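You operate a simulated robot arm through the tools that you are given. There is no shell and no other tool.

You run a simulated robot arm. Do the job below in one go: nothing can be reset, and whatever is moved stays where it is left.

TASK
Run a warm basin: cold to the lower line, hot to the upper line, then lather it with the soap.
Fine: cold first, so that it ends at 30 to 42 degrees; keep off the hot spout and pipe; taps off, nothing spilt, the soap back in its dish.

It is judged by the outcome, as a careful person would: the job done as asked, and still so three seconds after it is handed in. It fails if anything else is knocked over, pushed out of place, dropped, spilled or broken.

THE ROBOT
A 7-joint arm with a two-finger parallel gripper, fixed in place. Base frame: the origin is on the floor under the middle of its stand, x ahead of it, y to its left, z up. Lengths are in mm, angles in degrees, forces in N, time in s.
With the tool pointing down near the work surface it reaches from about 340 to 760 mm from the base axis. Its first joint turns from -115.0 to 115.0 degrees. Payload 3.91 kg.
Tool frame: the origin (TCP) lies between the finger pads and is the grasp point; the fingertips stand 30 mm ahead of it; z points along the fingers, y is the line along which they close. Largest opening 110 mm; finger width 20, thickness 10; the body of the gripper, 48 by 112 mm, starts 55 mm behind the TCP.
Orientation is that of the tool frame in the base frame, as a unit quaternion [w, x, y, z]. With the fingers straight down and closing along the base's y, the tool's x points along the base's -x, its y along +y and its z along -z.

THE INTERFACE
- The arm moves only by the tool jog_arm. Its argument "targets" is text: rows parted by semicolons, each of 6 numbers parted by spaces: the shift along the tool's x, y, z in units of 20 mm (1.0 is 20 mm), then the turn, a rotation vector about the tool's x, y, z in units of 8 degrees (1.0 is 8 degrees). In form: dx dy dz ax ay az; .... A call has 1 to 20 rows; each row shifts and turns the commanded pose from where the row before left it, along the tool's axes as they then stand. "hand" is the opening, from 0 (shut) to 1 (fully open), set as the call begins (left out, the last holds). A call with a number of a shift or a turn outside -1 to 1 is refused whole. Each row takes 0.2 s and may step no farther than 50 mm and 8.6 degrees from the row before; otherwise, or with a gripper value out of range, the whole call is refused. A pose out of reach is approached as far as the arm can. The call stops where the force on the tool passes 40 N (or 10 N more than at its start, if that is more) or the arm is blocked; 0.2 s more then pass. Each finger travels about 108 mm/s and halts on what it meets, pressing with about 33 N; the grip force reading is that of the motor and also rises with nothing between the fingers. The clock runs only during rows and for 0.2 s after the last one: add rows that do not move to give the fingers time. It gives the time, the measured TCP pose, the force on the tool (base axes), the opening and the grip force at its end, in the units of the frame above (readings bear some noise), with the torque about the TCP (base axes, N m) and any sound that the robot's microphone picked up.
- Cameras (640 x 400 px; columns grow to the right, rows downward): "scene" is fixed at [50.3, 650.6, 1406.9]; the picture's right is [-0.87, -0.50, 0.00], its down [-0.44, 0.76, -0.48] and it looks along [0.24, -0.42, -0.88] (base axes); focal length 214 px, centre (320, 200). "wrist" rides on the gripper at [72, 17, -103] in the tool frame; the picture's right is [-0.23, 0.97, 0.00], its down [-0.76, -0.18, -0.62] and it looks along [-0.61, -0.14, 0.78] (tool axes); focal length 222 px, centre (320, 200). There is no depth. A picture from a camera that has moved, and an enlarged one, comes with that camera's place and axes in the base frame and with its lens.
- grab_frame(camera): a new picture of that camera. The clock stands still meanwhile.
- lift_body(by): slides the trunk up (or, below 0, down) by that many mm; the arm rides with it, the base frame stays. It gives what a move gives, with no picture.
- inspect(camera, box): a new picture of the part [left, top, right, bottom] of that camera's present view, enlarged. The clock stands still meanwhile.
- job_done(): hands the job in; it is judged then, once.

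Nothing tells you positions but the pictures and the camera data. Unless the task says otherwise, let go and move clear before handing in.

The tools are called after "Request:" as a command line: name --argument value ..., lists and objects as JSON in quotes. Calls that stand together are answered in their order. jog_arm: Moves the arm, as the interface text tells. Its arguments: {"type":"object","properties":{"targets":{"type":"string"},"hand":{"type":"number"}},"required":["targets"]} The other tools are called the same way: lift_body (by) moves the trunk up or down; grab_frame (camera) takes a picture; inspect (camera, box) takes an enlarged picture of a part of a camera's view; job_done () hands the job in.

At the start:

```text
clock: 0.0
tool_pos: [325.2, 430.4, 1094.1]
tcp_rot: [0.0, 0.0, 1.0, 0.0]
wrist_force: [0.1, 0.3, 0.1]
moment: [-0.01, 0.0, 0.03]
grip_width: 109.9
grasp_force: 0.0
trunk travel left (down, up): [-750.0, 240.0]
```

scene: 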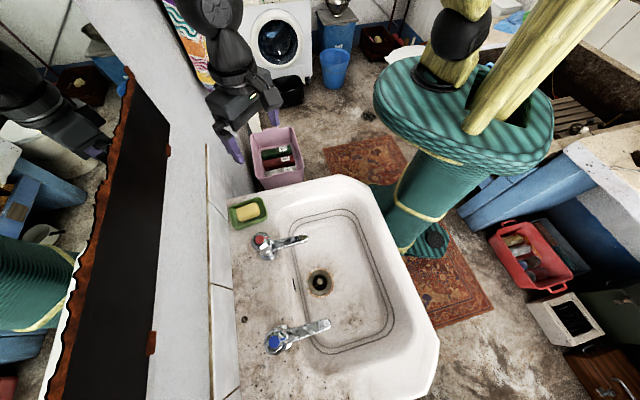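
wrist: 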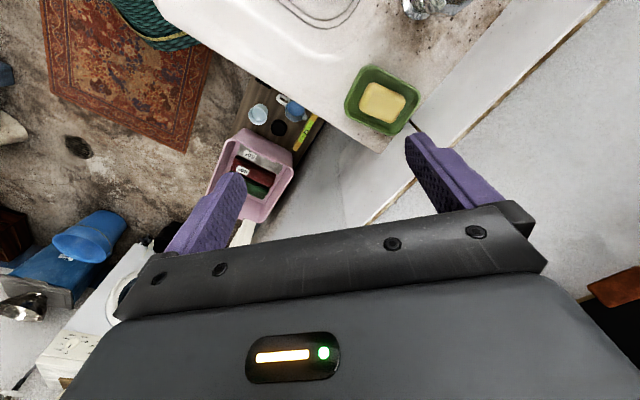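

I see a wall-backed basin with a red-marked (hot) tap and a blue-marked (cold) tap, a drain hole in the middle, two lines around the bowl, and a green dish with yellow soap at the left back corner. I'll look closer before moving anything.

Request:
inspect --camera "scene" --box '[220, 170, 440, 310]'

Request:
inspect --camera "scene" --box '[220, 270, 440, 400]'

Request:
inspect --camera "scene" --box '[220, 190, 320, 270]'

Request:
inspect --camera "wrist" --box '[220, 0, 520, 190]'

```text
2.86 times, centred on (330, 240) of scene
camera zoom: at [50.3, 650.6, 1406.9], right [-0.87, -0.5, 0.0], down [-0.44, 0.76, -0.48], along [0.24, -0.42, -0.88], focal length 613 px, centre (291, 86)
```

zoom: 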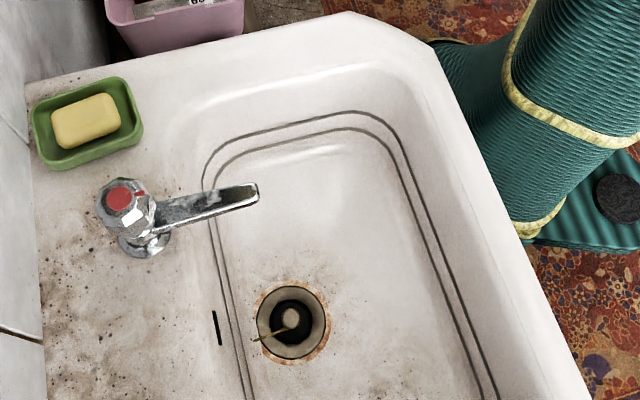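

```text
2.91 times, centred on (330, 335) of scene
camera zoom: at [50.3, 650.6, 1406.9], right [-0.87, -0.5, 0.0], down [-0.44, 0.76, -0.48], along [0.24, -0.42, -0.88], focal length 624 px, centre (291, -193)
```

zoom: 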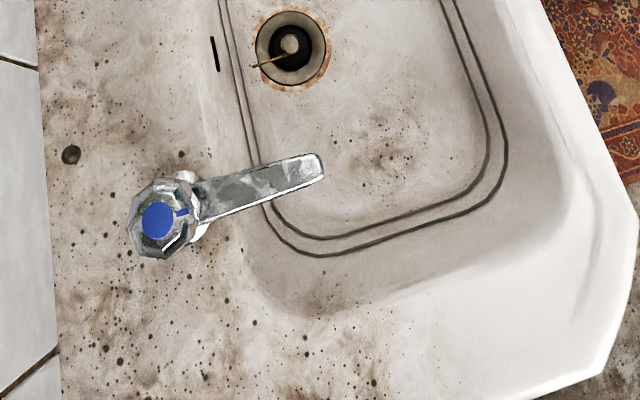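

```text
5.00 times, centred on (270, 230) of scene
camera zoom: at [50.3, 650.6, 1406.9], right [-0.87, -0.5, 0.0], down [-0.44, 0.76, -0.48], along [0.24, -0.42, -0.88], focal length 1072 px, centre (570, 50)
```

zoom: 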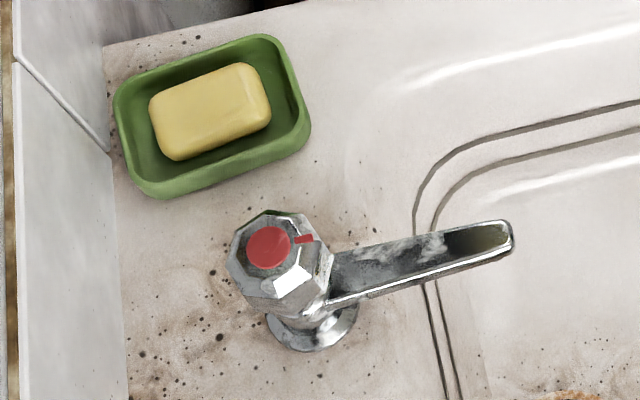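

```text
2.11 times, centred on (370, 95) of wrist
camera zoom: at [253.2, 448.4, 1198.2], right [0.23, 0.97, 0.0], down [0.76, -0.18, 0.62], along [0.61, -0.14, -0.78], focal length 468 px, centre (215, 421)
```

zoom: 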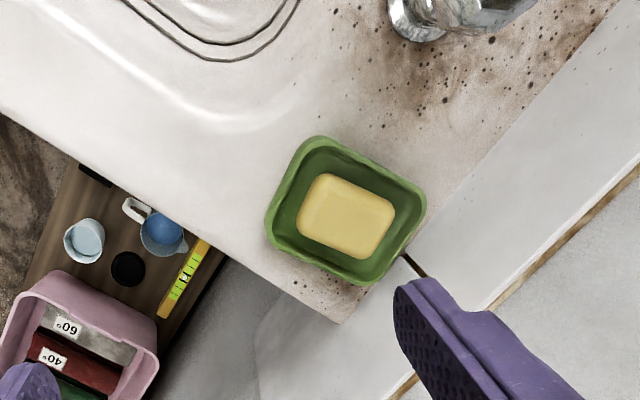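

I can see the drain, and a black disc (perhaps a plug) on a small shelf beyond the basin end. I need to check whether the drain is open or already plugged, so I'm zooming in on those.

Request:
inspect --camera "scene" --box '[295, 260, 345, 300]'

Request:
inspect --camera "wrist" --box '[200, 70, 340, 210]'

Request:
inspect --camera "scene" --box '[200, 100, 320, 200]'

Request:
inspect --camera "scene" --box '[250, 300, 350, 370]'

```text
10.00 times, centred on (320, 280) of scene
camera zoom: at [50.3, 650.6, 1406.9], right [-0.87, -0.5, 0.0], down [-0.44, 0.76, -0.48], along [0.24, -0.42, -0.88], focal length 2145 px, centre (320, -600)
```

zoom: 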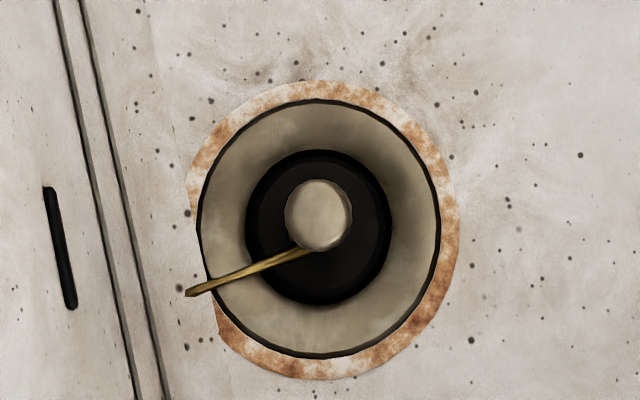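

```text
2.86 times, centred on (270, 140) of wrist
camera zoom: at [253.2, 448.4, 1198.2], right [0.23, 0.97, 0.0], down [0.76, -0.18, 0.62], along [0.61, -0.14, -0.78], focal length 635 px, centre (463, 371)
```

zoom: 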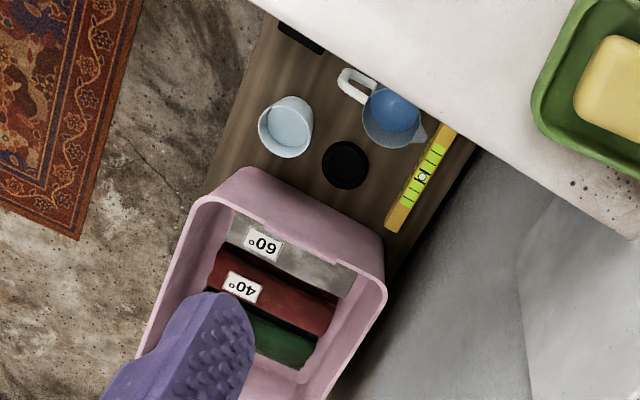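

```text
4.00 times, centred on (260, 150) of scene
camera zoom: at [50.3, 650.6, 1406.9], right [-0.87, -0.5, 0.0], down [-0.44, 0.76, -0.48], along [0.24, -0.42, -0.88], focal length 858 px, centre (560, 400)
```

zoom: 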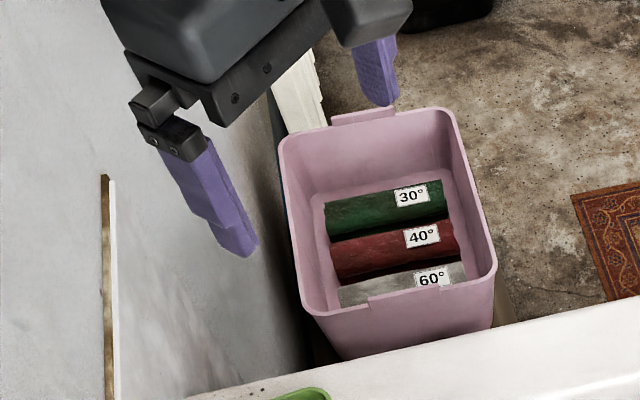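

```text
5.71 times, centred on (300, 335) of scene
camera zoom: at [50.3, 650.6, 1406.9], right [-0.87, -0.5, 0.0], down [-0.44, 0.76, -0.48], along [0.24, -0.42, -0.88], focal length 1226 px, centre (434, -571)
```

zoom: 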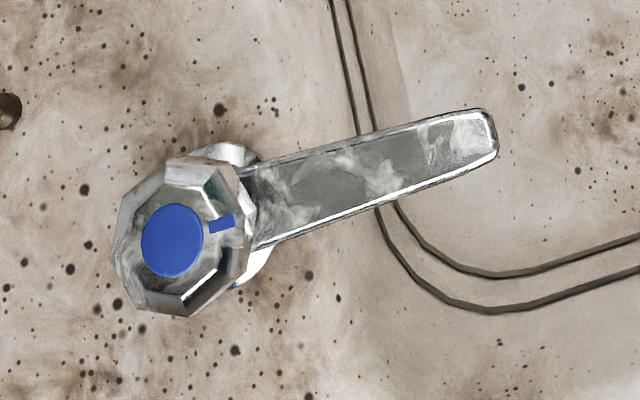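

The drain seems to have a plug fitting with a small knob and a brassy stick on it; hot knob is about [264,573], cold about [107,735], so the basin sits at 45°. I'll move the arm up high over the near side of the basin, turned to face the wall, to look with the wrist camera.

Request:
jog_arm --targets "1 0 0 0 0 0;1 0 0 0 0 0;1 0 0 0 0 0;1 0 0 0 0 0;1 0 0 0 0 0;1 0 0 0 0 0;1 0 0 0 0 0;1 0 0 0 0 0;1 0 0 0 0 0;1 0 0 0 0 0;1 0 0 0 0 0;1 0 0 0 0 0;1 0 0 0 0 0;0.25 1 0 0 0 0;0 0 0 0 0 -0.94;0 0 0 0 0 -0.94;0 0 0 0 0 -0.94;0 0 0 0 0 -0.94;0 0 0 0 0 -0.94;0 0 0 0 0 -0.93"

Request:
grab_frame --camera "wrist"

Request:
grab_frame --camera "scene"

```text
clock: 4.2
tool_pos: [60.1, 449.7, 1093.3]
tcp_rot: [0.0, -0.383, 0.924, 0.0]
wrist_force: [0.1, 0.7, -0.6]
moment: [-0.01, 0.02, 0.04]
grip_width: 110.1
grasp_force: 0.2
trunk travel left (down, up): [-750.0, 240.0]
```

```text
taken
camera wrist: at [-2.1, 412.3, 1197.5], right [-0.53, 0.85, 0.0], down [0.66, 0.41, 0.62], along [0.53, 0.33, -0.78], focal length 222 px, centre (320, 200)
```

wrist: 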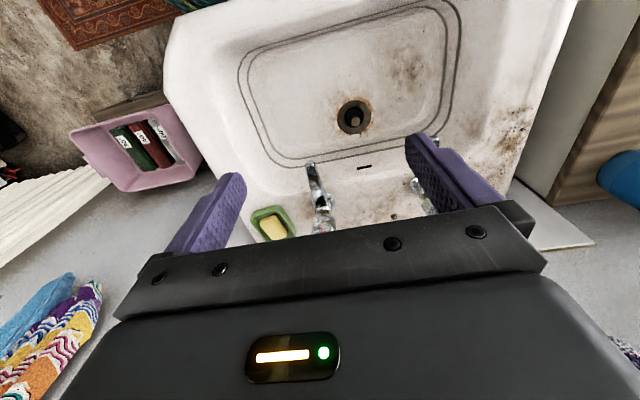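

```text
taken
```

scene: 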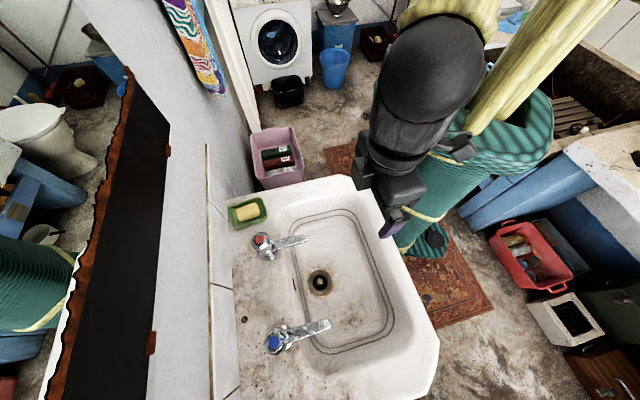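

The wrist camera now sees the drain (about [97,566,695]). I'll zoom in on drain and taps from here.

Request:
inspect --camera "wrist" --box '[325, 92, 385, 142]'

Request:
inspect --camera "wrist" --box '[280, 140, 370, 240]'

Request:
inspect --camera "wrist" --box '[220, 0, 540, 200]'

```text
8.00 times, centred on (355, 117) of wrist
camera zoom: at [-2.1, 412.3, 1197.5], right [-0.53, 0.85, 0.0], down [0.66, 0.41, 0.62], along [0.53, 0.33, -0.78], focal length 1777 px, centre (40, 864)
```

zoom: 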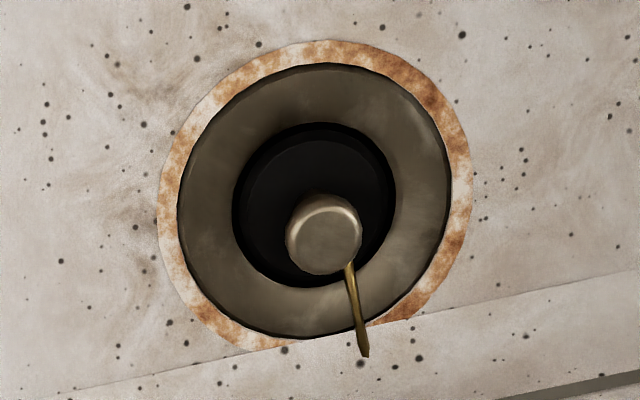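

```text
4.00 times, centred on (325, 190) of wrist
camera zoom: at [-2.1, 412.3, 1197.5], right [-0.53, 0.85, 0.0], down [0.66, 0.41, 0.62], along [0.53, 0.33, -0.78], focal length 888 px, centre (300, 240)
```

zoom: 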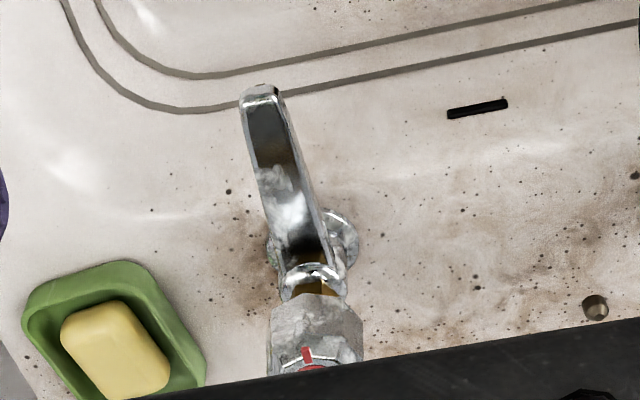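

```text
2.00 times, centred on (380, 100) of wrist
camera zoom: at [-2.1, 412.3, 1197.5], right [-0.53, 0.85, 0.0], down [0.66, 0.41, 0.62], along [0.53, 0.33, -0.78], focal length 444 px, centre (200, 400)
```

zoom: 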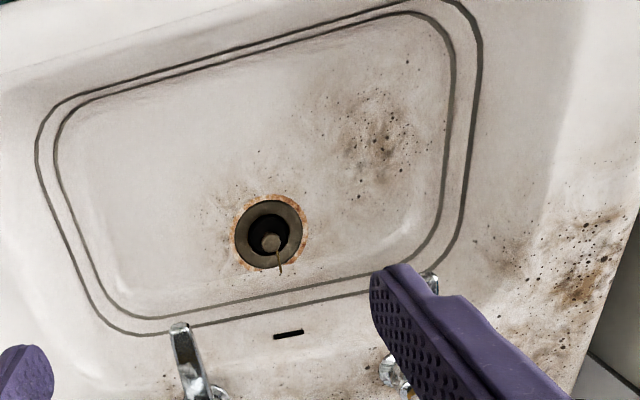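

The drain looks like a black plug with a small knob and a brass stub inside a grey flange. I'm zooming harder from both cameras to judge whether it's seated.

Request:
inspect --camera "scene" --box '[308, 273, 332, 293]'

Request:
inspect --camera "wrist" --box '[343, 107, 367, 127]'

```text
16.00 times, centred on (320, 283) of scene
camera zoom: at [50.3, 650.6, 1406.9], right [-0.87, -0.5, 0.0], down [-0.44, 0.76, -0.48], along [0.24, -0.42, -0.88], focal length 3432 px, centre (320, -1128)
```

zoom: 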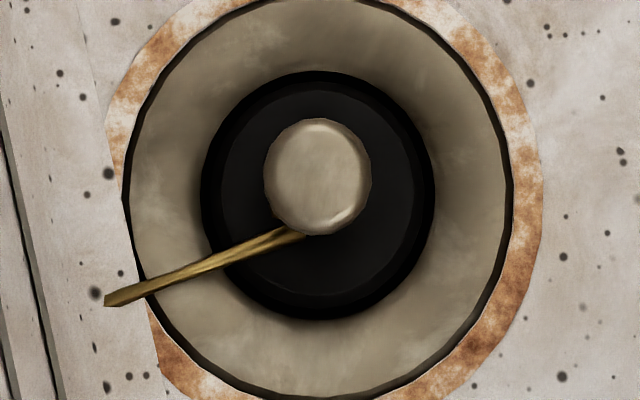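

```text
16.00 times, centred on (355, 117) of wrist
camera zoom: at [-2.1, 412.3, 1197.5], right [-0.53, 0.85, 0.0], down [0.66, 0.41, 0.62], along [0.53, 0.33, -0.78], focal length 3554 px, centre (-240, 1528)
```

zoom: 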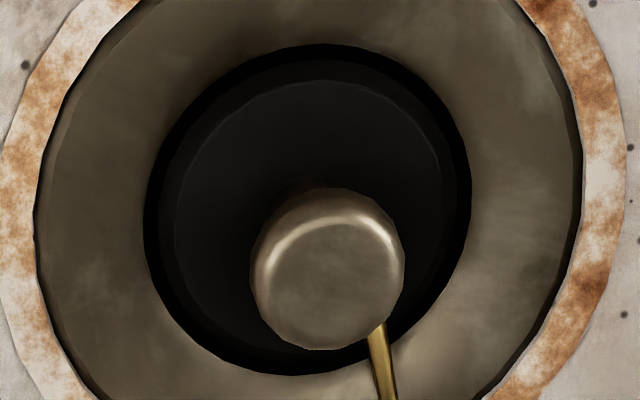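

The plug looks seated in the waste (to be confirmed when water runs). Taps: hot cap ≈[256,580,911], cold cap ≈[106,730,911], basin axes turned 45°. I'll move above and in front of the cold tap for a closer look.

Request:
jog_arm --targets "-0.774 0.919 0.239 0 0 0;-0.774 0.919 0.239 0 0 0;-0.774 0.919 0.239 0 0 0;-0.774 0.919 0.239 0 0 0;-0.774 0.919 0.239 0 0 0;-0.774 0.919 0.239 0 0 0;-0.774 0.919 0.239 0 0 0;-0.774 0.919 0.239 0 0 0;-0.774 0.919 0.239 0 0 0"

Request:
grab_frame --camera "wrist"

Request:
inspect --camera "wrist" --box '[250, 100, 410, 220]'

Request:
grab_frame --camera "scene"

```text
clock: 6.2
tool_pos: [42.7, 665.5, 1048.9]
tcp_rot: [0.0, -0.382, 0.924, 0.0]
wrist_force: [-0.1, 0.2, 0.3]
moment: [-0.04, 0.01, 0.0]
grip_width: 109.8
grasp_force: 0.2
trunk travel left (down, up): [-750.0, 240.0]
```

```text
taken
camera wrist: at [-21.2, 627.8, 1153.0], right [-0.53, 0.85, 0.0], down [0.66, 0.41, 0.62], along [0.53, 0.33, -0.78], focal length 222 px, centre (320, 200)
```

wrist: 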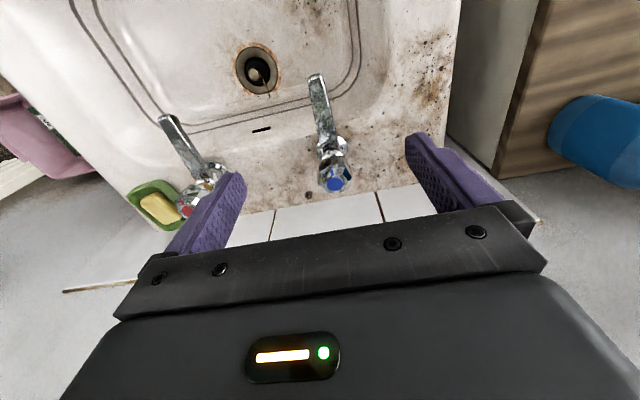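

```text
3.33 times, centred on (330, 160) of wrist
camera zoom: at [-21.2, 627.8, 1153.0], right [-0.53, 0.85, 0.0], down [0.66, 0.41, 0.62], along [0.53, 0.33, -0.78], focal length 740 px, centre (287, 333)
```

zoom: 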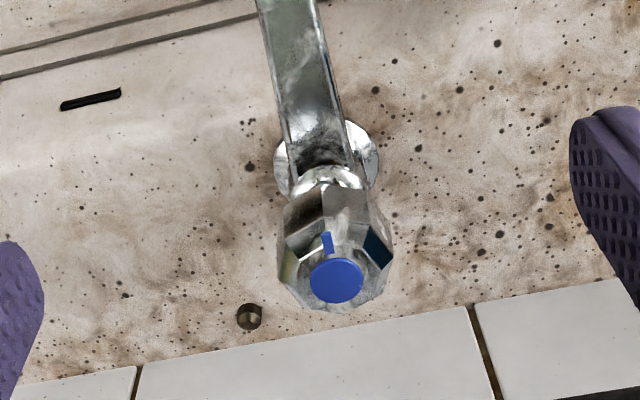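

```text
taken
```

scene: 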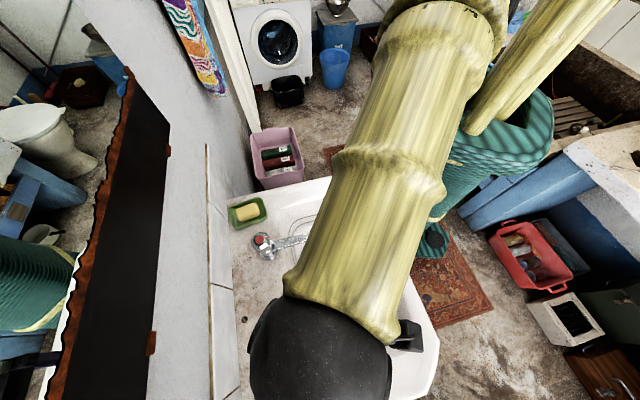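

The scene camera will be blocked by the arm when I work at the cold tap, so the wrist camera must do. Cold knob axis ≈[107,731], cap top ≈910. I'll check its facets and look at the drain region before gripping.

Request:
inspect --camera "wrist" --box '[310, 140, 360, 200]'

Request:
inspect --camera "wrist" --box '[150, 0, 400, 150]'

Request:
inspect --camera "wrist" --box '[120, 100, 250, 240]'

```text
6.67 times, centred on (335, 170) of wrist
camera zoom: at [-21.2, 627.8, 1153.0], right [-0.53, 0.85, 0.0], down [0.66, 0.41, 0.62], along [0.53, 0.33, -0.78], focal length 1481 px, centre (220, 400)
```

zoom: 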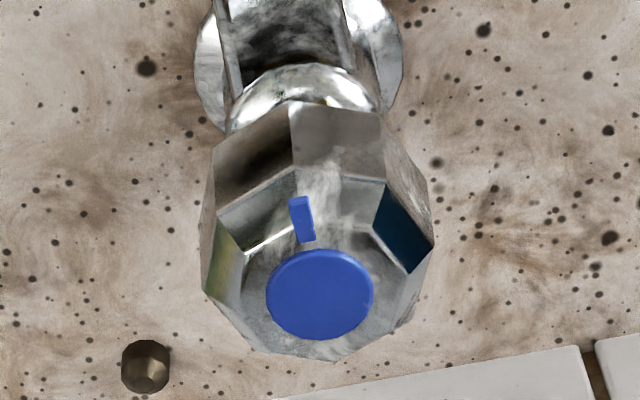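

```text
2.56 times, centred on (275, 75) of wrist
camera zoom: at [-21.2, 627.8, 1153.0], right [-0.53, 0.85, 0.0], down [0.66, 0.41, 0.62], along [0.53, 0.33, -0.78], focal length 569 px, centre (435, 520)
```

zoom: 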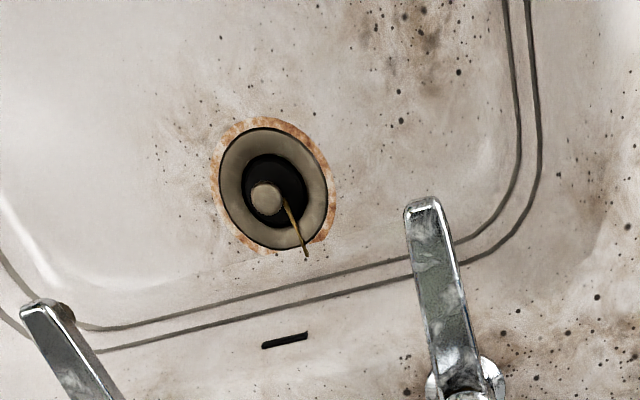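

```text
2.86 times, centred on (185, 170) of wrist
camera zoom: at [-21.2, 627.8, 1153.0], right [-0.53, 0.85, 0.0], down [0.66, 0.41, 0.62], along [0.53, 0.33, -0.78], focal length 635 px, centre (706, 286)
```

zoom: 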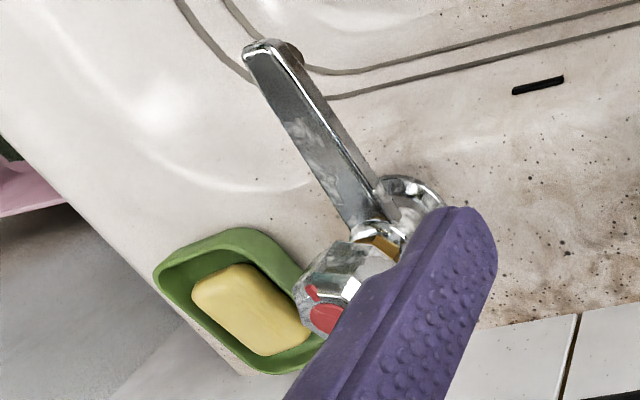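

The cold knob is octagonal with a corner facing the spout, so I'll turn the gripper 22.5° to meet flats. Moving above the knob now, then descending with fingers open.

Request:
jog_arm --targets "-0.92 0.01 0.59 0 0 0;-0.92 0.01 0.59 0 0 0;-0.92 0.01 0.59 0 0 0;-0.92 0.01 0.59 0 0 0;-0.91 0 0.59 0 0 0;0 0 0 0 0 0.94;0 0 0 0 0 0.94;0 0 0 0 0 0.93" --hand 1

Request:
grab_frame --camera "wrist"

```text
clock: 8.0
tool_pos: [103.7, 701.5, 988.8]
tcp_rot: [0.0, -0.194, 0.981, 0.0]
wrist_force: [-0.2, -0.2, 0.4]
moment: [-0.01, 0.06, 0.01]
grip_width: 109.9
grasp_force: 0.1
out of reach, approached as far as the arm can: row 3, 4, 5
trunk travel left (down, up): [-750.0, 240.0]
```

```text
taken
camera wrist: at [31.4, 691.6, 1093.9], right [-0.16, 0.99, 0.0], down [0.77, 0.13, 0.62], along [0.61, 0.1, -0.78], focal length 222 px, centre (320, 200)
```

wrist: 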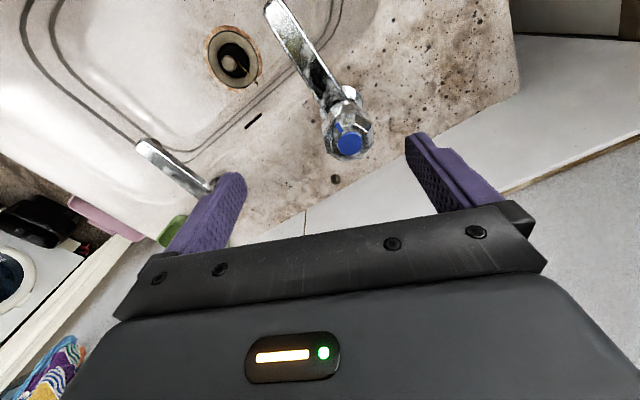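

The arm fell short of reach at this height ([103.7,701.5,989]). Raising the trunk should bring the wrist closer to shoulder height and extend its reach low down.

Request:
lift_body --by 100

```text
clock: 9.3
tool_pos: [104.9, 702.8, 1089.9]
tcp_rot: [0.0, -0.194, 0.981, 0.0]
wrist_force: [-0.1, -1.1, -0.5]
moment: [0.02, 0.0, -0.02]
grip_width: 110.1
grasp_force: 0.0
trunk travel left (down, up): [-850.0, 140.0]
```

Request:
jog_arm --targets "0 0 1 0 0 0;0 0 1 0 0 0;0 0 1 0 0 0;0 0 1 0 0 0;0 0 1 0 0 0;-0.32 0.63 0 0 0 0;-0.31 0.63 0 0 0 0"

Request:
grab_frame --camera "wrist"

```text
clock: 10.9
tool_pos: [104.4, 699.4, 992.2]
tcp_rot: [0.0, -0.195, 0.981, 0.0]
wrist_force: [0.2, 0.1, 0.6]
moment: [-0.02, 0.01, 0.02]
grip_width: 109.8
grasp_force: 0.1
out of reach, approached as far as the arm can: row 5, 6, 7
trunk travel left (down, up): [-850.0, 140.0]
```

```text
taken
camera wrist: at [31.4, 687.9, 1096.4], right [-0.16, 0.99, 0.0], down [0.77, 0.13, 0.62], along [0.61, 0.1, -0.78], focal length 222 px, centre (320, 200)
```

wrist: 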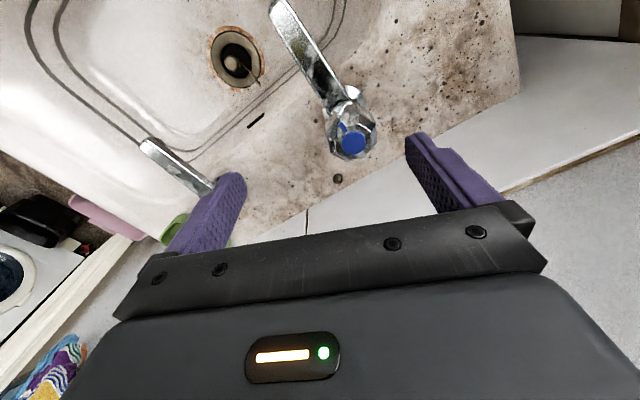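

Still short by ~30 mm. I'll probe at a slightly greater height where the arm should be nearly level, to find the true outward limit.

Request:
jog_arm --targets "0 0 -1 0 0 0;0 0 -1 0 0 0;0 0 -1 0 0 0;-0.4 0.7 0 0 0 0;-0.4 0.7 0 0 0 0;-0.4 0.7 0 0 0 0"

Request:
grab_frame --camera "scene"

```text
clock: 12.3
tool_pos: [106.0, 702.3, 1051.9]
tcp_rot: [0.0, -0.195, 0.981, 0.001]
wrist_force: [-0.1, -0.6, -0.4]
moment: [0.01, 0.0, 0.0]
grip_width: 110.0
grasp_force: 0.0
out of reach, approached as far as the arm can: row 4, 5, 6
trunk travel left (down, up): [-850.0, 140.0]
```

```text
taken
```

scene: 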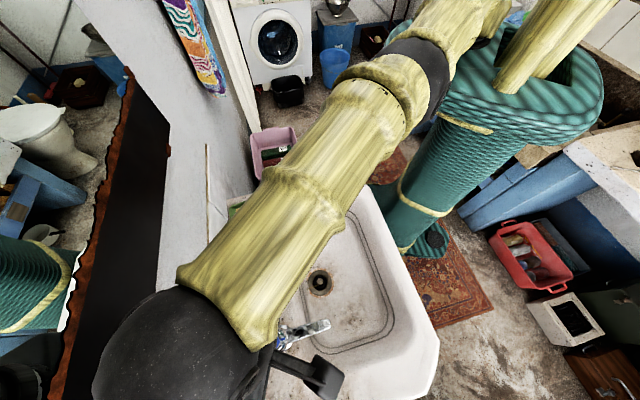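

The arm is fully stretched at ~710 mm with the tool vertical, so I need a tilt of the tool outward to reach the cold knob (738 mm). I'll back in, yaw so the fingers close across the reach direction on knob flats, tilt 15°, then lower the trunk.

Request:
jog_arm --targets "0.51 -0.86 0 0 0 0;0.51 -0.86 0 0 0 0;0.51 -0.86 0 0 0 0;0 0 0 0 0 -0.94;0 0 0 0 0 -0.94;0 0 0 0 0 -0.94;0 0 0 0 0 -0.94;0 0 0 0 0 -0.94;0 0 0 0 0 -0.93;0 0 0 0 -0.94 0;0 0 0 0 -0.94 0"

Request:
grab_frame --camera "wrist"

Request:
grab_frame --camera "scene"

```text
clock: 14.7
tool_pos: [106.0, 750.0, 1051.9]
tcp_rot: [0.108, -0.551, 0.824, 0.073]
wrist_force: [-0.3, 0.6, 0.1]
moment: [-0.03, 0.01, 0.0]
grip_width: 110.1
grasp_force: 0.0
out of reach, approached as far as the arm can: row 1, 2, 3, 10, 11
trunk travel left (down, up): [-850.0, 140.0]
```

```text
taken
camera wrist: at [53.8, 668.5, 1133.2], right [-0.82, 0.57, 0.06], down [0.38, 0.46, 0.8], along [0.43, 0.68, -0.6], focal length 222 px, centre (320, 200)
```

wrist: 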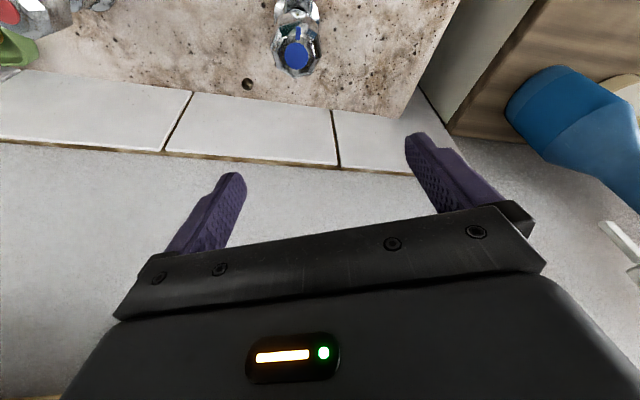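

```text
taken
```

scene: 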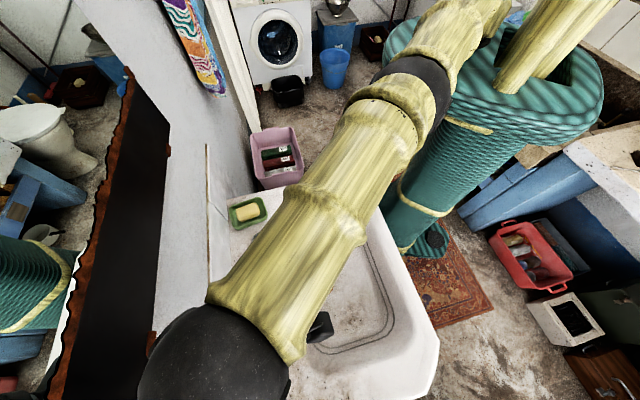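

With the 15° tilt it now reaches. The command stands at about [106,748,1052]; the knob reads [107,731,910] from this view too. I'll centre over it and bring the trunk down until the tips are just above the knob.

Request:
jog_arm --targets "0.73 -0.38 -0.195 0 0 0;0 0 0 0 0 0"

Request:
lift_body --by -105

Request:
grab_frame --camera "wrist"

Request:
grab_frame --camera "scene"

```text
clock: 15.3
tool_pos: [106.5, 749.9, 1052.2]
tcp_rot: [0.108, -0.551, 0.824, 0.073]
wrist_force: [-0.4, 0.1, 0.6]
moment: [0.0, 0.01, 0.0]
grip_width: 110.2
grasp_force: 0.1
out of reach, approached as far as the arm can: row 1
trunk travel left (down, up): [-850.0, 140.0]
```

```text
clock: 16.7
tool_pos: [106.0, 749.6, 946.5]
tcp_rot: [0.107, -0.552, 0.823, 0.073]
wrist_force: [0.0, -0.3, -0.2]
moment: [-0.01, 0.04, -0.03]
grip_width: 110.0
grasp_force: 0.0
trunk travel left (down, up): [-745.0, 245.0]
```

```text
taken
camera wrist: at [54.0, 668.2, 1028.5], right [-0.82, 0.57, 0.06], down [0.38, 0.46, 0.8], along [0.43, 0.67, -0.6], focal length 222 px, centre (320, 200)
```

wrist: 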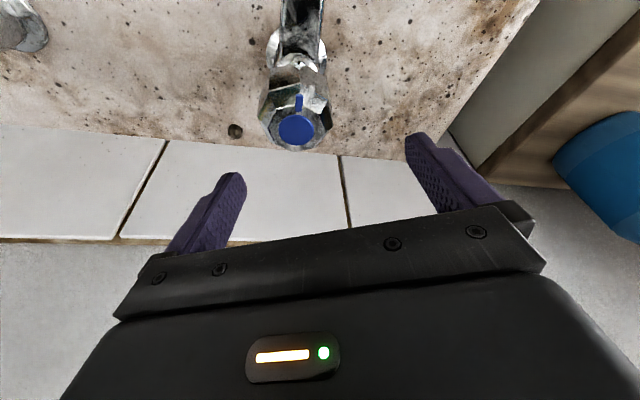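

```text
taken
```

scene: 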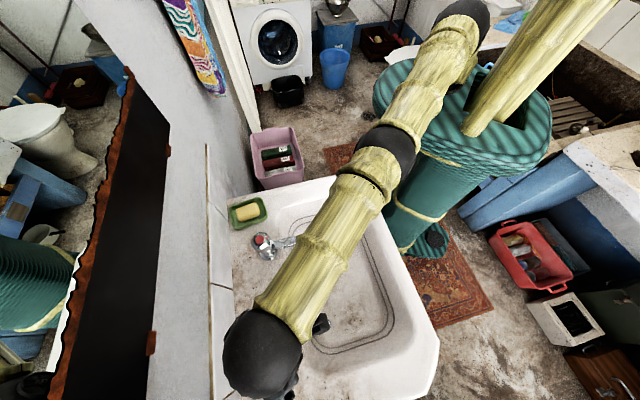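

The inward row did nothing: the arm seems stuck with a dead-straight elbow. I'll try going up a little and then inward to unbend it, well clear of the tap.

Request:
jog_arm --targets "-0.259 0 -0.966 0 0 0;-0.259 0 -0.966 0 0 0;-0.259 0 -0.966 0 0 0;-0.259 0 -0.966 0 0 0;0.935 -0.249 -0.25 0 0 0;0.935 -0.249 -0.25 0 0 0;0.935 -0.249 -0.25 0 0 0"

```text
clock: 18.3
tool_pos: [96.8, 689.9, 1027.9]
tcp_rot: [0.108, -0.551, 0.824, 0.073]
wrist_force: [0.0, 0.0, 0.2]
moment: [0.03, 0.01, 0.01]
grip_width: 109.9
grasp_force: 0.0
trunk travel left (down, up): [-745.0, 245.0]
```

Unstuck — all rows executed. Now I'll centre over the cold knob and descend to just above it.

Request:
jog_arm --targets "-0.677 0.107 0.181 0 0 0;-0.677 0.107 0.181 0 0 0;-0.677 0.107 0.181 0 0 0;0.259 0 0.966 0 0 0;0.259 0 0.966 0 0 0;0.259 0 0.966 0 0 0;0.259 0 0.966 0 0 0"

Request:
grab_frame --camera "wrist"

```text
clock: 19.9
tool_pos: [107.5, 731.7, 945.3]
tcp_rot: [0.108, -0.551, 0.824, 0.072]
wrist_force: [0.1, 0.3, -0.1]
moment: [-0.02, -0.05, -0.01]
grip_width: 109.9
grasp_force: 0.1
trunk travel left (down, up): [-745.0, 245.0]
```

```text
taken
camera wrist: at [55.8, 650.3, 1027.4], right [-0.82, 0.57, 0.06], down [0.38, 0.46, 0.8], along [0.43, 0.67, -0.6], focal length 222 px, centre (320, 200)
```

wrist: 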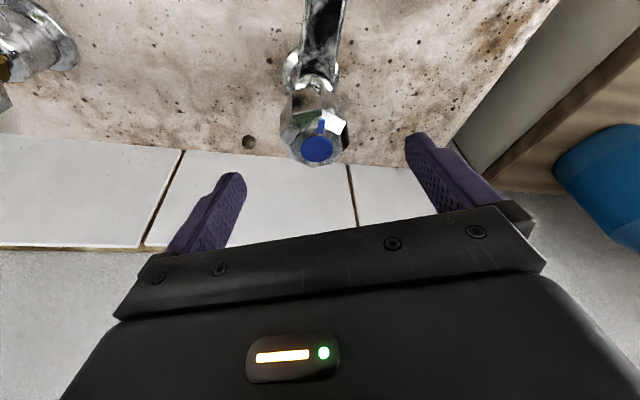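

Well centred. Descending 40 mm so the fingers straddle the cold knob.

Request:
jog_arm --targets "0.13 0 0.483 0 0 0;0.13 0 0.483 0 0 0;0.13 0 0.483 0 0 0;0.13 0 0.483 0 0 0"

Request:
grab_frame --camera "wrist"

Request:
inspect --camera "scene" --box '[200, 280, 360, 400]'

```text
clock: 20.9
tool_pos: [107.6, 730.1, 905.2]
tcp_rot: [0.108, -0.551, 0.824, 0.073]
wrist_force: [-0.4, -0.5, -0.4]
moment: [-0.02, 0.01, 0.0]
grip_width: 110.0
grasp_force: 0.0
trunk travel left (down, up): [-745.0, 245.0]
```

```text
taken
camera wrist: at [55.6, 649.8, 987.0], right [-0.82, 0.57, 0.06], down [0.38, 0.46, 0.8], along [0.43, 0.67, -0.6], focal length 222 px, centre (320, 200)
```

wrist: 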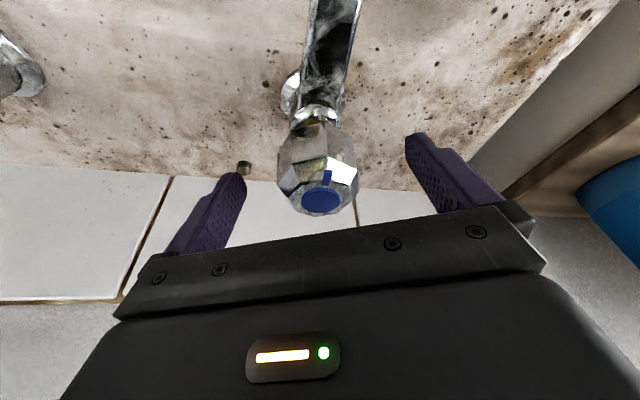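

```text
3.33 times, centred on (280, 340) of scene
camera zoom: at [50.3, 650.6, 1406.9], right [-0.87, -0.5, 0.0], down [-0.44, 0.76, -0.48], along [0.24, -0.42, -0.88], focal length 715 px, centre (453, -267)
```

zoom: 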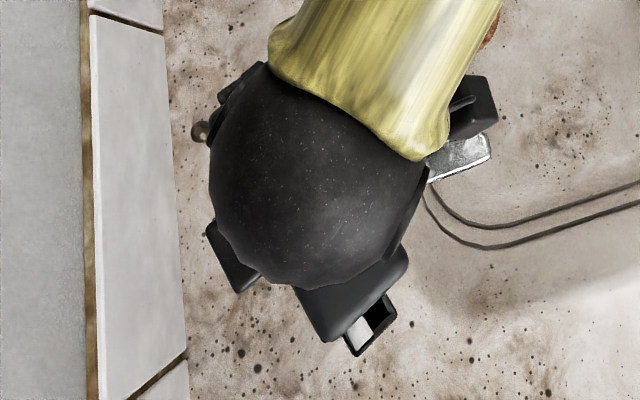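

TCP is within about 1 mm of the knob axis, 12 mm below its top. Closing on the knob.

Request:
jog_arm --targets "0 0 0 0 0 0;0 0 0 0 0 0;0 0 0 0 0 0;0 0 0 0 0 0" --hand 0

Request:
grab_frame --camera "wrist"

```text
clock: 21.9
tool_pos: [106.8, 731.7, 904.9]
tcp_rot: [0.109, -0.552, 0.824, 0.073]
wrist_force: [-1.5, 1.3, -3.2]
moment: [0.66, 0.16, -0.01]
grip_width: 43.8
grasp_force: 45.5
trunk travel left (down, up): [-745.0, 245.0]
```

```text
taken
camera wrist: at [55.2, 649.9, 987.3], right [-0.82, 0.57, 0.06], down [0.38, 0.46, 0.8], along [0.43, 0.68, -0.6], focal length 222 px, centre (320, 200)
```

wrist: 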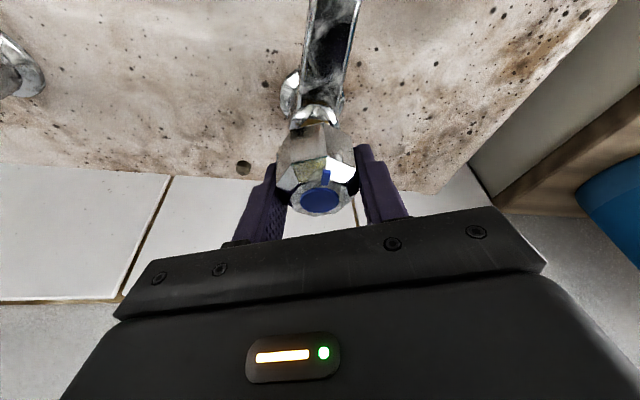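

Gripped (43.8 mm). Turning the cold knob anticlockwise a few degrees first to feel which way it opens.

Request:
jog_arm --targets "0 0 0 -0.13 0 -0.483;0 0 0 -0.13 0 -0.483"

Request:
inspect --camera "scene" --box '[260, 200, 440, 370]'

Request:
inspect --camera "wrist" --box '[250, 60, 410, 240]'

```text
clock: 22.5
tool_pos: [106.8, 732.0, 903.8]
tcp_rot: [0.103, -0.608, 0.783, 0.08]
wrist_force: [-4.6, 2.2, -3.9]
moment: [0.35, 0.23, 0.01]
grip_width: 43.9
grasp_force: 44.3
trunk travel left (down, up): [-745.0, 245.0]
```

```text
2.35 times, centred on (350, 285) of scene
camera zoom: at [50.3, 650.6, 1406.9], right [-0.87, -0.5, 0.0], down [-0.44, 0.76, -0.48], along [0.24, -0.42, -0.88], focal length 505 px, centre (249, 0)
```

zoom: 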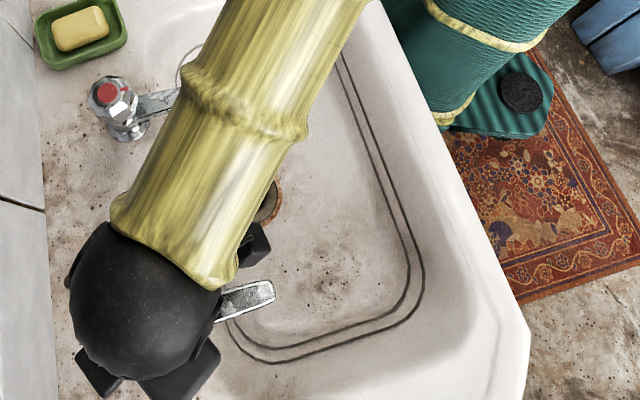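

```text
2.22 times, centred on (330, 150) of wrist
camera zoom: at [66.8, 643.5, 987.3], right [-0.89, 0.45, 0.06], down [0.31, 0.51, 0.8], along [0.33, 0.73, -0.6], focal length 494 px, centre (298, 311)
```

zoom: 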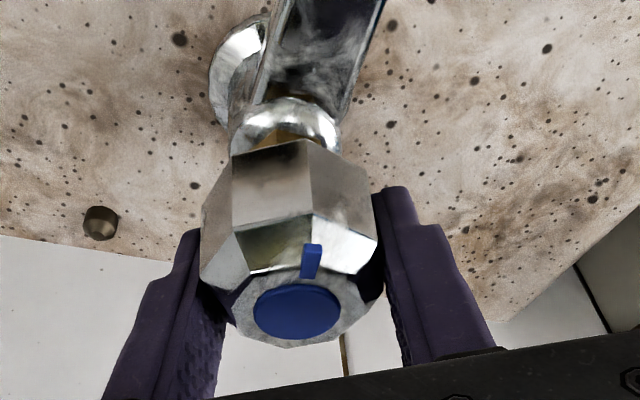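

The knob turns with the gripper easily. No water sound yet, so I'll turn further in small steps and watch.

Request:
jog_arm --targets "0 0 0 -0.2 0 -0.74;0 0 0 -0.2 0 -0.74"

Request:
inspect --camera "scene" --box '[260, 200, 440, 370]'

```text
clock: 23.1
tool_pos: [106.4, 731.8, 905.0]
tcp_rot: [0.093, -0.689, 0.713, 0.09]
wrist_force: [-7.5, 1.6, -5.6]
moment: [0.79, -0.43, -0.04]
grip_width: 44.0
grasp_force: 45.0
trunk travel left (down, up): [-745.0, 245.0]
```

```text
2.35 times, centred on (350, 285) of scene
camera zoom: at [50.3, 650.6, 1406.9], right [-0.87, -0.5, 0.0], down [-0.44, 0.76, -0.48], along [0.24, -0.42, -0.88], focal length 505 px, centre (249, 0)
```

zoom: 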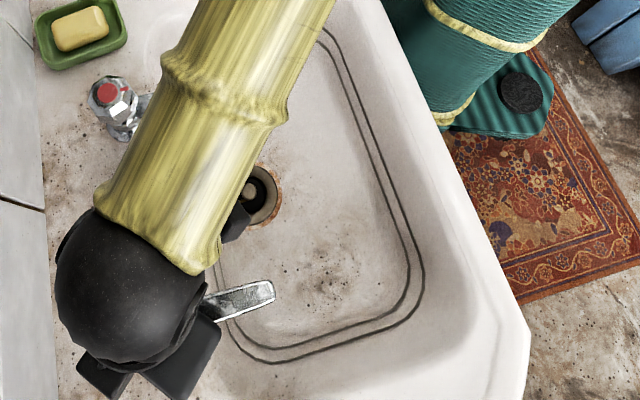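

Request:
jog_arm --targets "0 0 0 -0.25 0 -0.93;0 0 0 -0.25 0 -0.93"

Request:
inspect --camera "scene" --box '[260, 200, 440, 370]'

Request:
inspect --camera "wrist" --box '[250, 60, 410, 240]'

```text
clock: 23.7
tool_pos: [104.8, 732.2, 905.7]
tcp_rot: [-0.08, 0.778, -0.614, -0.104]
wrist_force: [-15.3, 3.4, -5.0]
moment: [0.19, -0.52, -0.08]
grip_width: 43.9
grasp_force: 45.1
trunk travel left (down, up): [-745.0, 245.0]
```

```text
2.35 times, centred on (350, 285) of scene
camera zoom: at [50.3, 650.6, 1406.9], right [-0.87, -0.5, 0.0], down [-0.44, 0.76, -0.48], along [0.24, -0.42, -0.88], focal length 505 px, centre (249, 0)
```

zoom: 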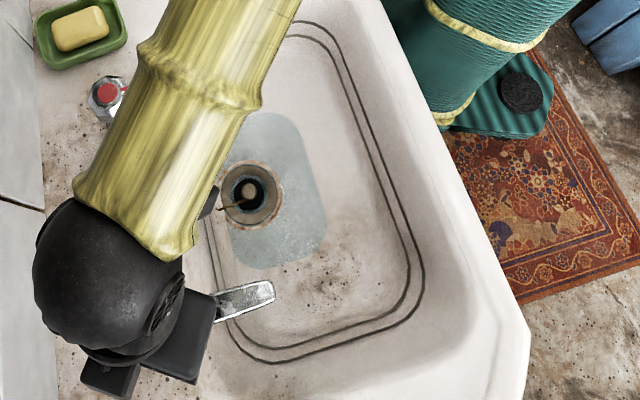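

```text
2.22 times, centred on (330, 150) of wrist
camera zoom: at [111.6, 635.2, 987.4], right [-1.0, -0.01, 0.06], down [0.04, 0.6, 0.8], along [-0.05, 0.8, -0.6], focal length 494 px, centre (298, 311)
```

zoom: 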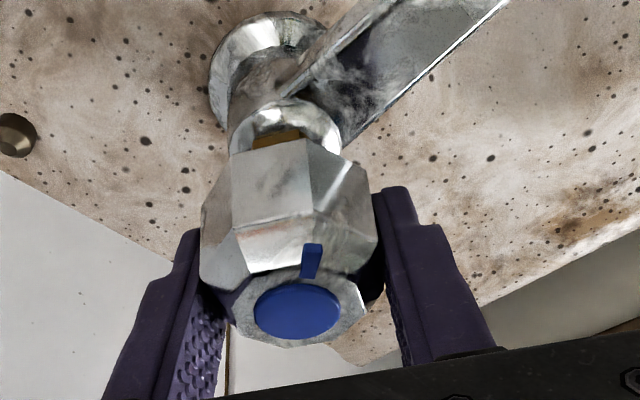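

Water is pooling around the drain at ~35° of turn. I'll hold and see how quickly it rises and whether the plug holds.

Request:
jog_arm --targets "0 0 0 0 0 0;0 0 0 0 0 0"

Request:
inspect --camera "scene" --box '[260, 200, 440, 370]'

```text
clock: 24.3
tool_pos: [105.9, 731.9, 904.7]
tcp_rot: [-0.081, 0.777, -0.615, -0.104]
wrist_force: [-18.1, 3.2, -3.7]
moment: [0.15, 0.26, -0.04]
grip_width: 44.0
grasp_force: 44.8
trunk travel left (down, up): [-745.0, 245.0]
```

```text
2.35 times, centred on (350, 285) of scene
camera zoom: at [50.3, 650.6, 1406.9], right [-0.87, -0.5, 0.0], down [-0.44, 0.76, -0.48], along [0.24, -0.42, -0.88], focal length 505 px, centre (249, 0)
```

zoom: 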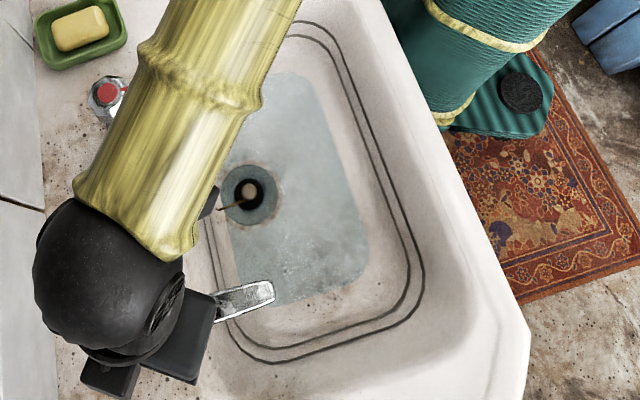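

The plug holds and the level is rising fast. I'll throttle back now by about 12°.

Request:
jog_arm --targets "0 0.08 0 0.194 0 0.725;0 0 0 0.194 0 0.725"

Request:
inspect --camera "scene" --box '[260, 200, 440, 370]'

```text
clock: 24.9
tool_pos: [105.6, 731.9, 906.7]
tcp_rot: [-0.091, 0.708, -0.694, -0.094]
wrist_force: [-10.9, 2.1, -7.4]
moment: [0.51, 0.3, -0.04]
grip_width: 44.0
grasp_force: 45.1
trunk travel left (down, up): [-745.0, 245.0]
```

```text
2.35 times, centred on (350, 285) of scene
camera zoom: at [50.3, 650.6, 1406.9], right [-0.87, -0.5, 0.0], down [-0.44, 0.76, -0.48], along [0.24, -0.42, -0.88], focal length 505 px, centre (249, 0)
```

zoom: 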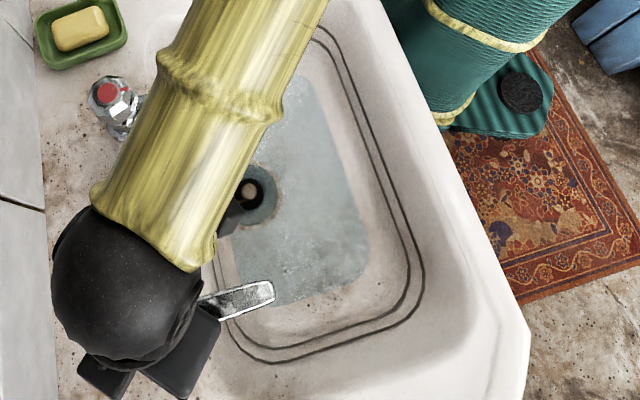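

Request:
jog_arm --targets "0 0 0 0 0 0;0 0 0 0 0 0;0 0 0 0 0 0"

Request:
inspect --camera "scene" --box '[260, 200, 440, 370]'

Request:
inspect --camera "scene" --box '[320, 230, 400, 345]'

```text
clock: 25.7
tool_pos: [106.1, 730.8, 906.2]
tcp_rot: [-0.09, 0.709, -0.693, -0.092]
wrist_force: [-6.2, 1.9, -9.0]
moment: [0.89, -0.43, -0.01]
grip_width: 43.8
grasp_force: 44.8
trunk travel left (down, up): [-745.0, 245.0]
```

```text
2.35 times, centred on (350, 285) of scene
camera zoom: at [50.3, 650.6, 1406.9], right [-0.87, -0.5, 0.0], down [-0.44, 0.76, -0.48], along [0.24, -0.42, -0.88], focal length 505 px, centre (249, 0)
```

zoom: 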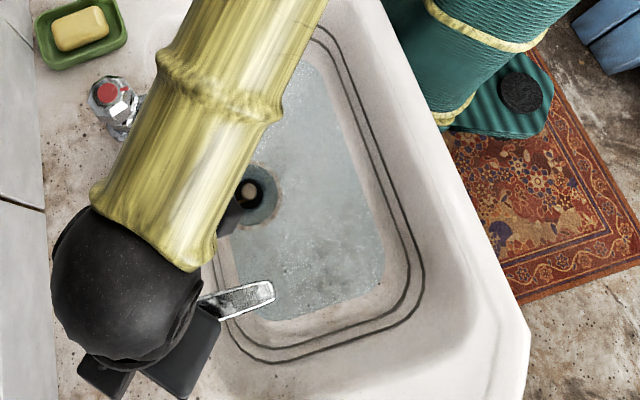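

```text
3.48 times, centred on (360, 288) of scene
camera zoom: at [50.3, 650.6, 1406.9], right [-0.87, -0.5, 0.0], down [-0.44, 0.76, -0.48], along [0.24, -0.42, -0.88], focal length 746 px, centre (181, -104)
```

zoom: 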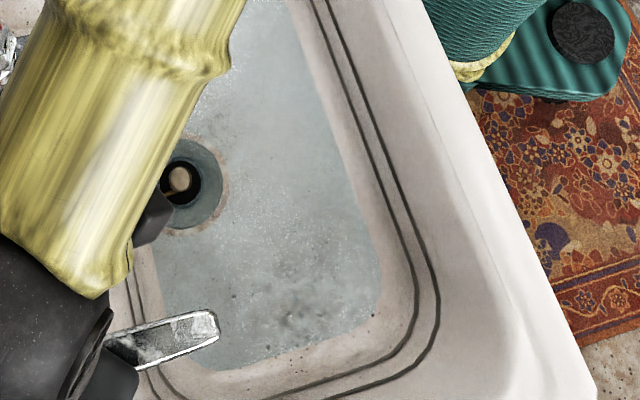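

Still running gently at ~23°; the edge is creeping towards the inner (lower) line. Waiting in short steps.

Request:
jog_arm --targets "0 0 0 0 0 0;0 0 0 0 0 0;0 0 0 0 0 0"

Request:
inspect --camera "scene" --box '[320, 230, 400, 345]'

```text
clock: 26.5
tool_pos: [105.2, 731.2, 906.3]
tcp_rot: [-0.091, 0.709, -0.693, -0.092]
wrist_force: [-2.9, 2.4, -7.5]
moment: [0.59, -0.72, -0.04]
grip_width: 43.8
grasp_force: 45.1
trunk travel left (down, up): [-745.0, 245.0]
```

```text
3.48 times, centred on (360, 288) of scene
camera zoom: at [50.3, 650.6, 1406.9], right [-0.87, -0.5, 0.0], down [-0.44, 0.76, -0.48], along [0.24, -0.42, -0.88], focal length 746 px, centre (181, -104)
```

zoom: 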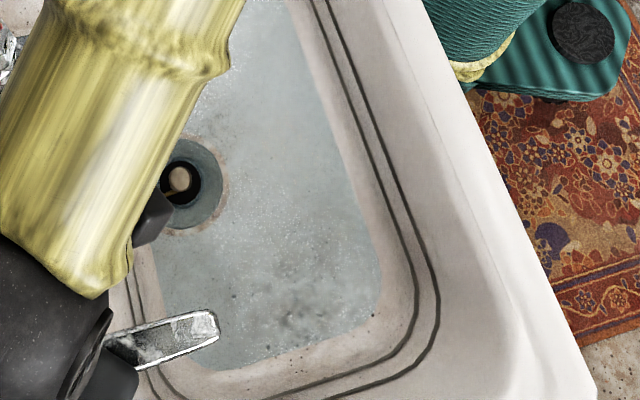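

Request:
jog_arm --targets "0 0 0 0 0 0;0 0 0 0 0 0;0 0 0 0 0 0"

Request:
inspect --camera "scene" --box '[320, 230, 400, 345]'

```text
clock: 27.3
tool_pos: [105.3, 733.3, 905.3]
tcp_rot: [-0.09, 0.709, -0.693, -0.093]
wrist_force: [-0.7, 3.7, -5.6]
moment: [0.1, -0.82, -0.03]
grip_width: 43.7
grasp_force: 45.1
trunk travel left (down, up): [-745.0, 245.0]
```

```text
3.48 times, centred on (360, 288) of scene
camera zoom: at [50.3, 650.6, 1406.9], right [-0.87, -0.5, 0.0], down [-0.44, 0.76, -0.48], along [0.24, -0.42, -0.88], focal length 746 px, centre (181, -104)
```

zoom: 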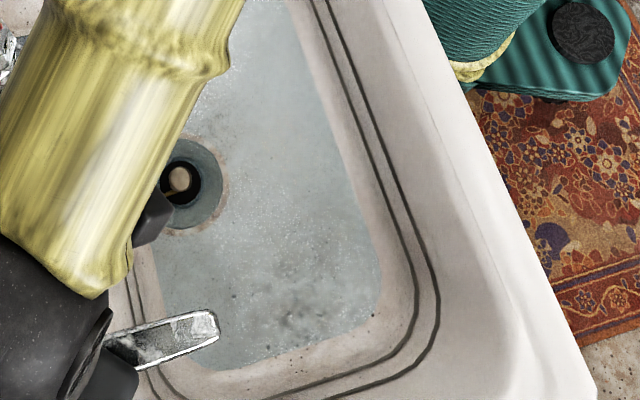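

Flow has stopped at ~23°, and the level holds steady—so the plug seals. I'll open slightly to ~29° to trickle up to the lower line.

Request:
jog_arm --targets "0 0 0 -0.194 0 -0.725;0 0 0 0 0 0"

Request:
inspect --camera "scene" --box '[320, 230, 400, 345]'

```text
clock: 27.9
tool_pos: [105.8, 731.8, 905.5]
tcp_rot: [-0.084, 0.745, -0.655, -0.097]
wrist_force: [-4.0, 2.7, -5.6]
moment: [-0.43, -0.55, 0.0]
grip_width: 43.9
grasp_force: 45.3
trunk travel left (down, up): [-745.0, 245.0]
```

```text
3.48 times, centred on (360, 288) of scene
camera zoom: at [50.3, 650.6, 1406.9], right [-0.87, -0.5, 0.0], down [-0.44, 0.76, -0.48], along [0.24, -0.42, -0.88], focal length 746 px, centre (181, -104)
```

zoom: 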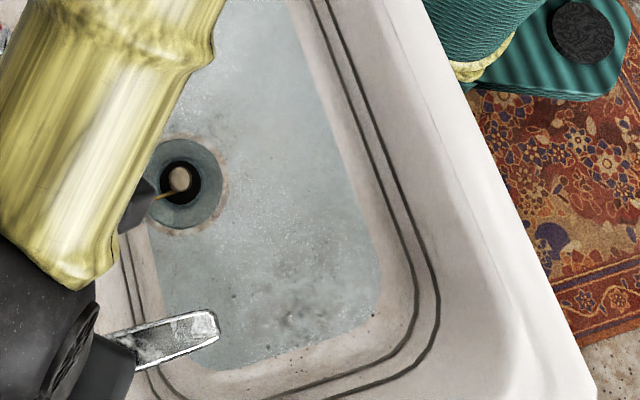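

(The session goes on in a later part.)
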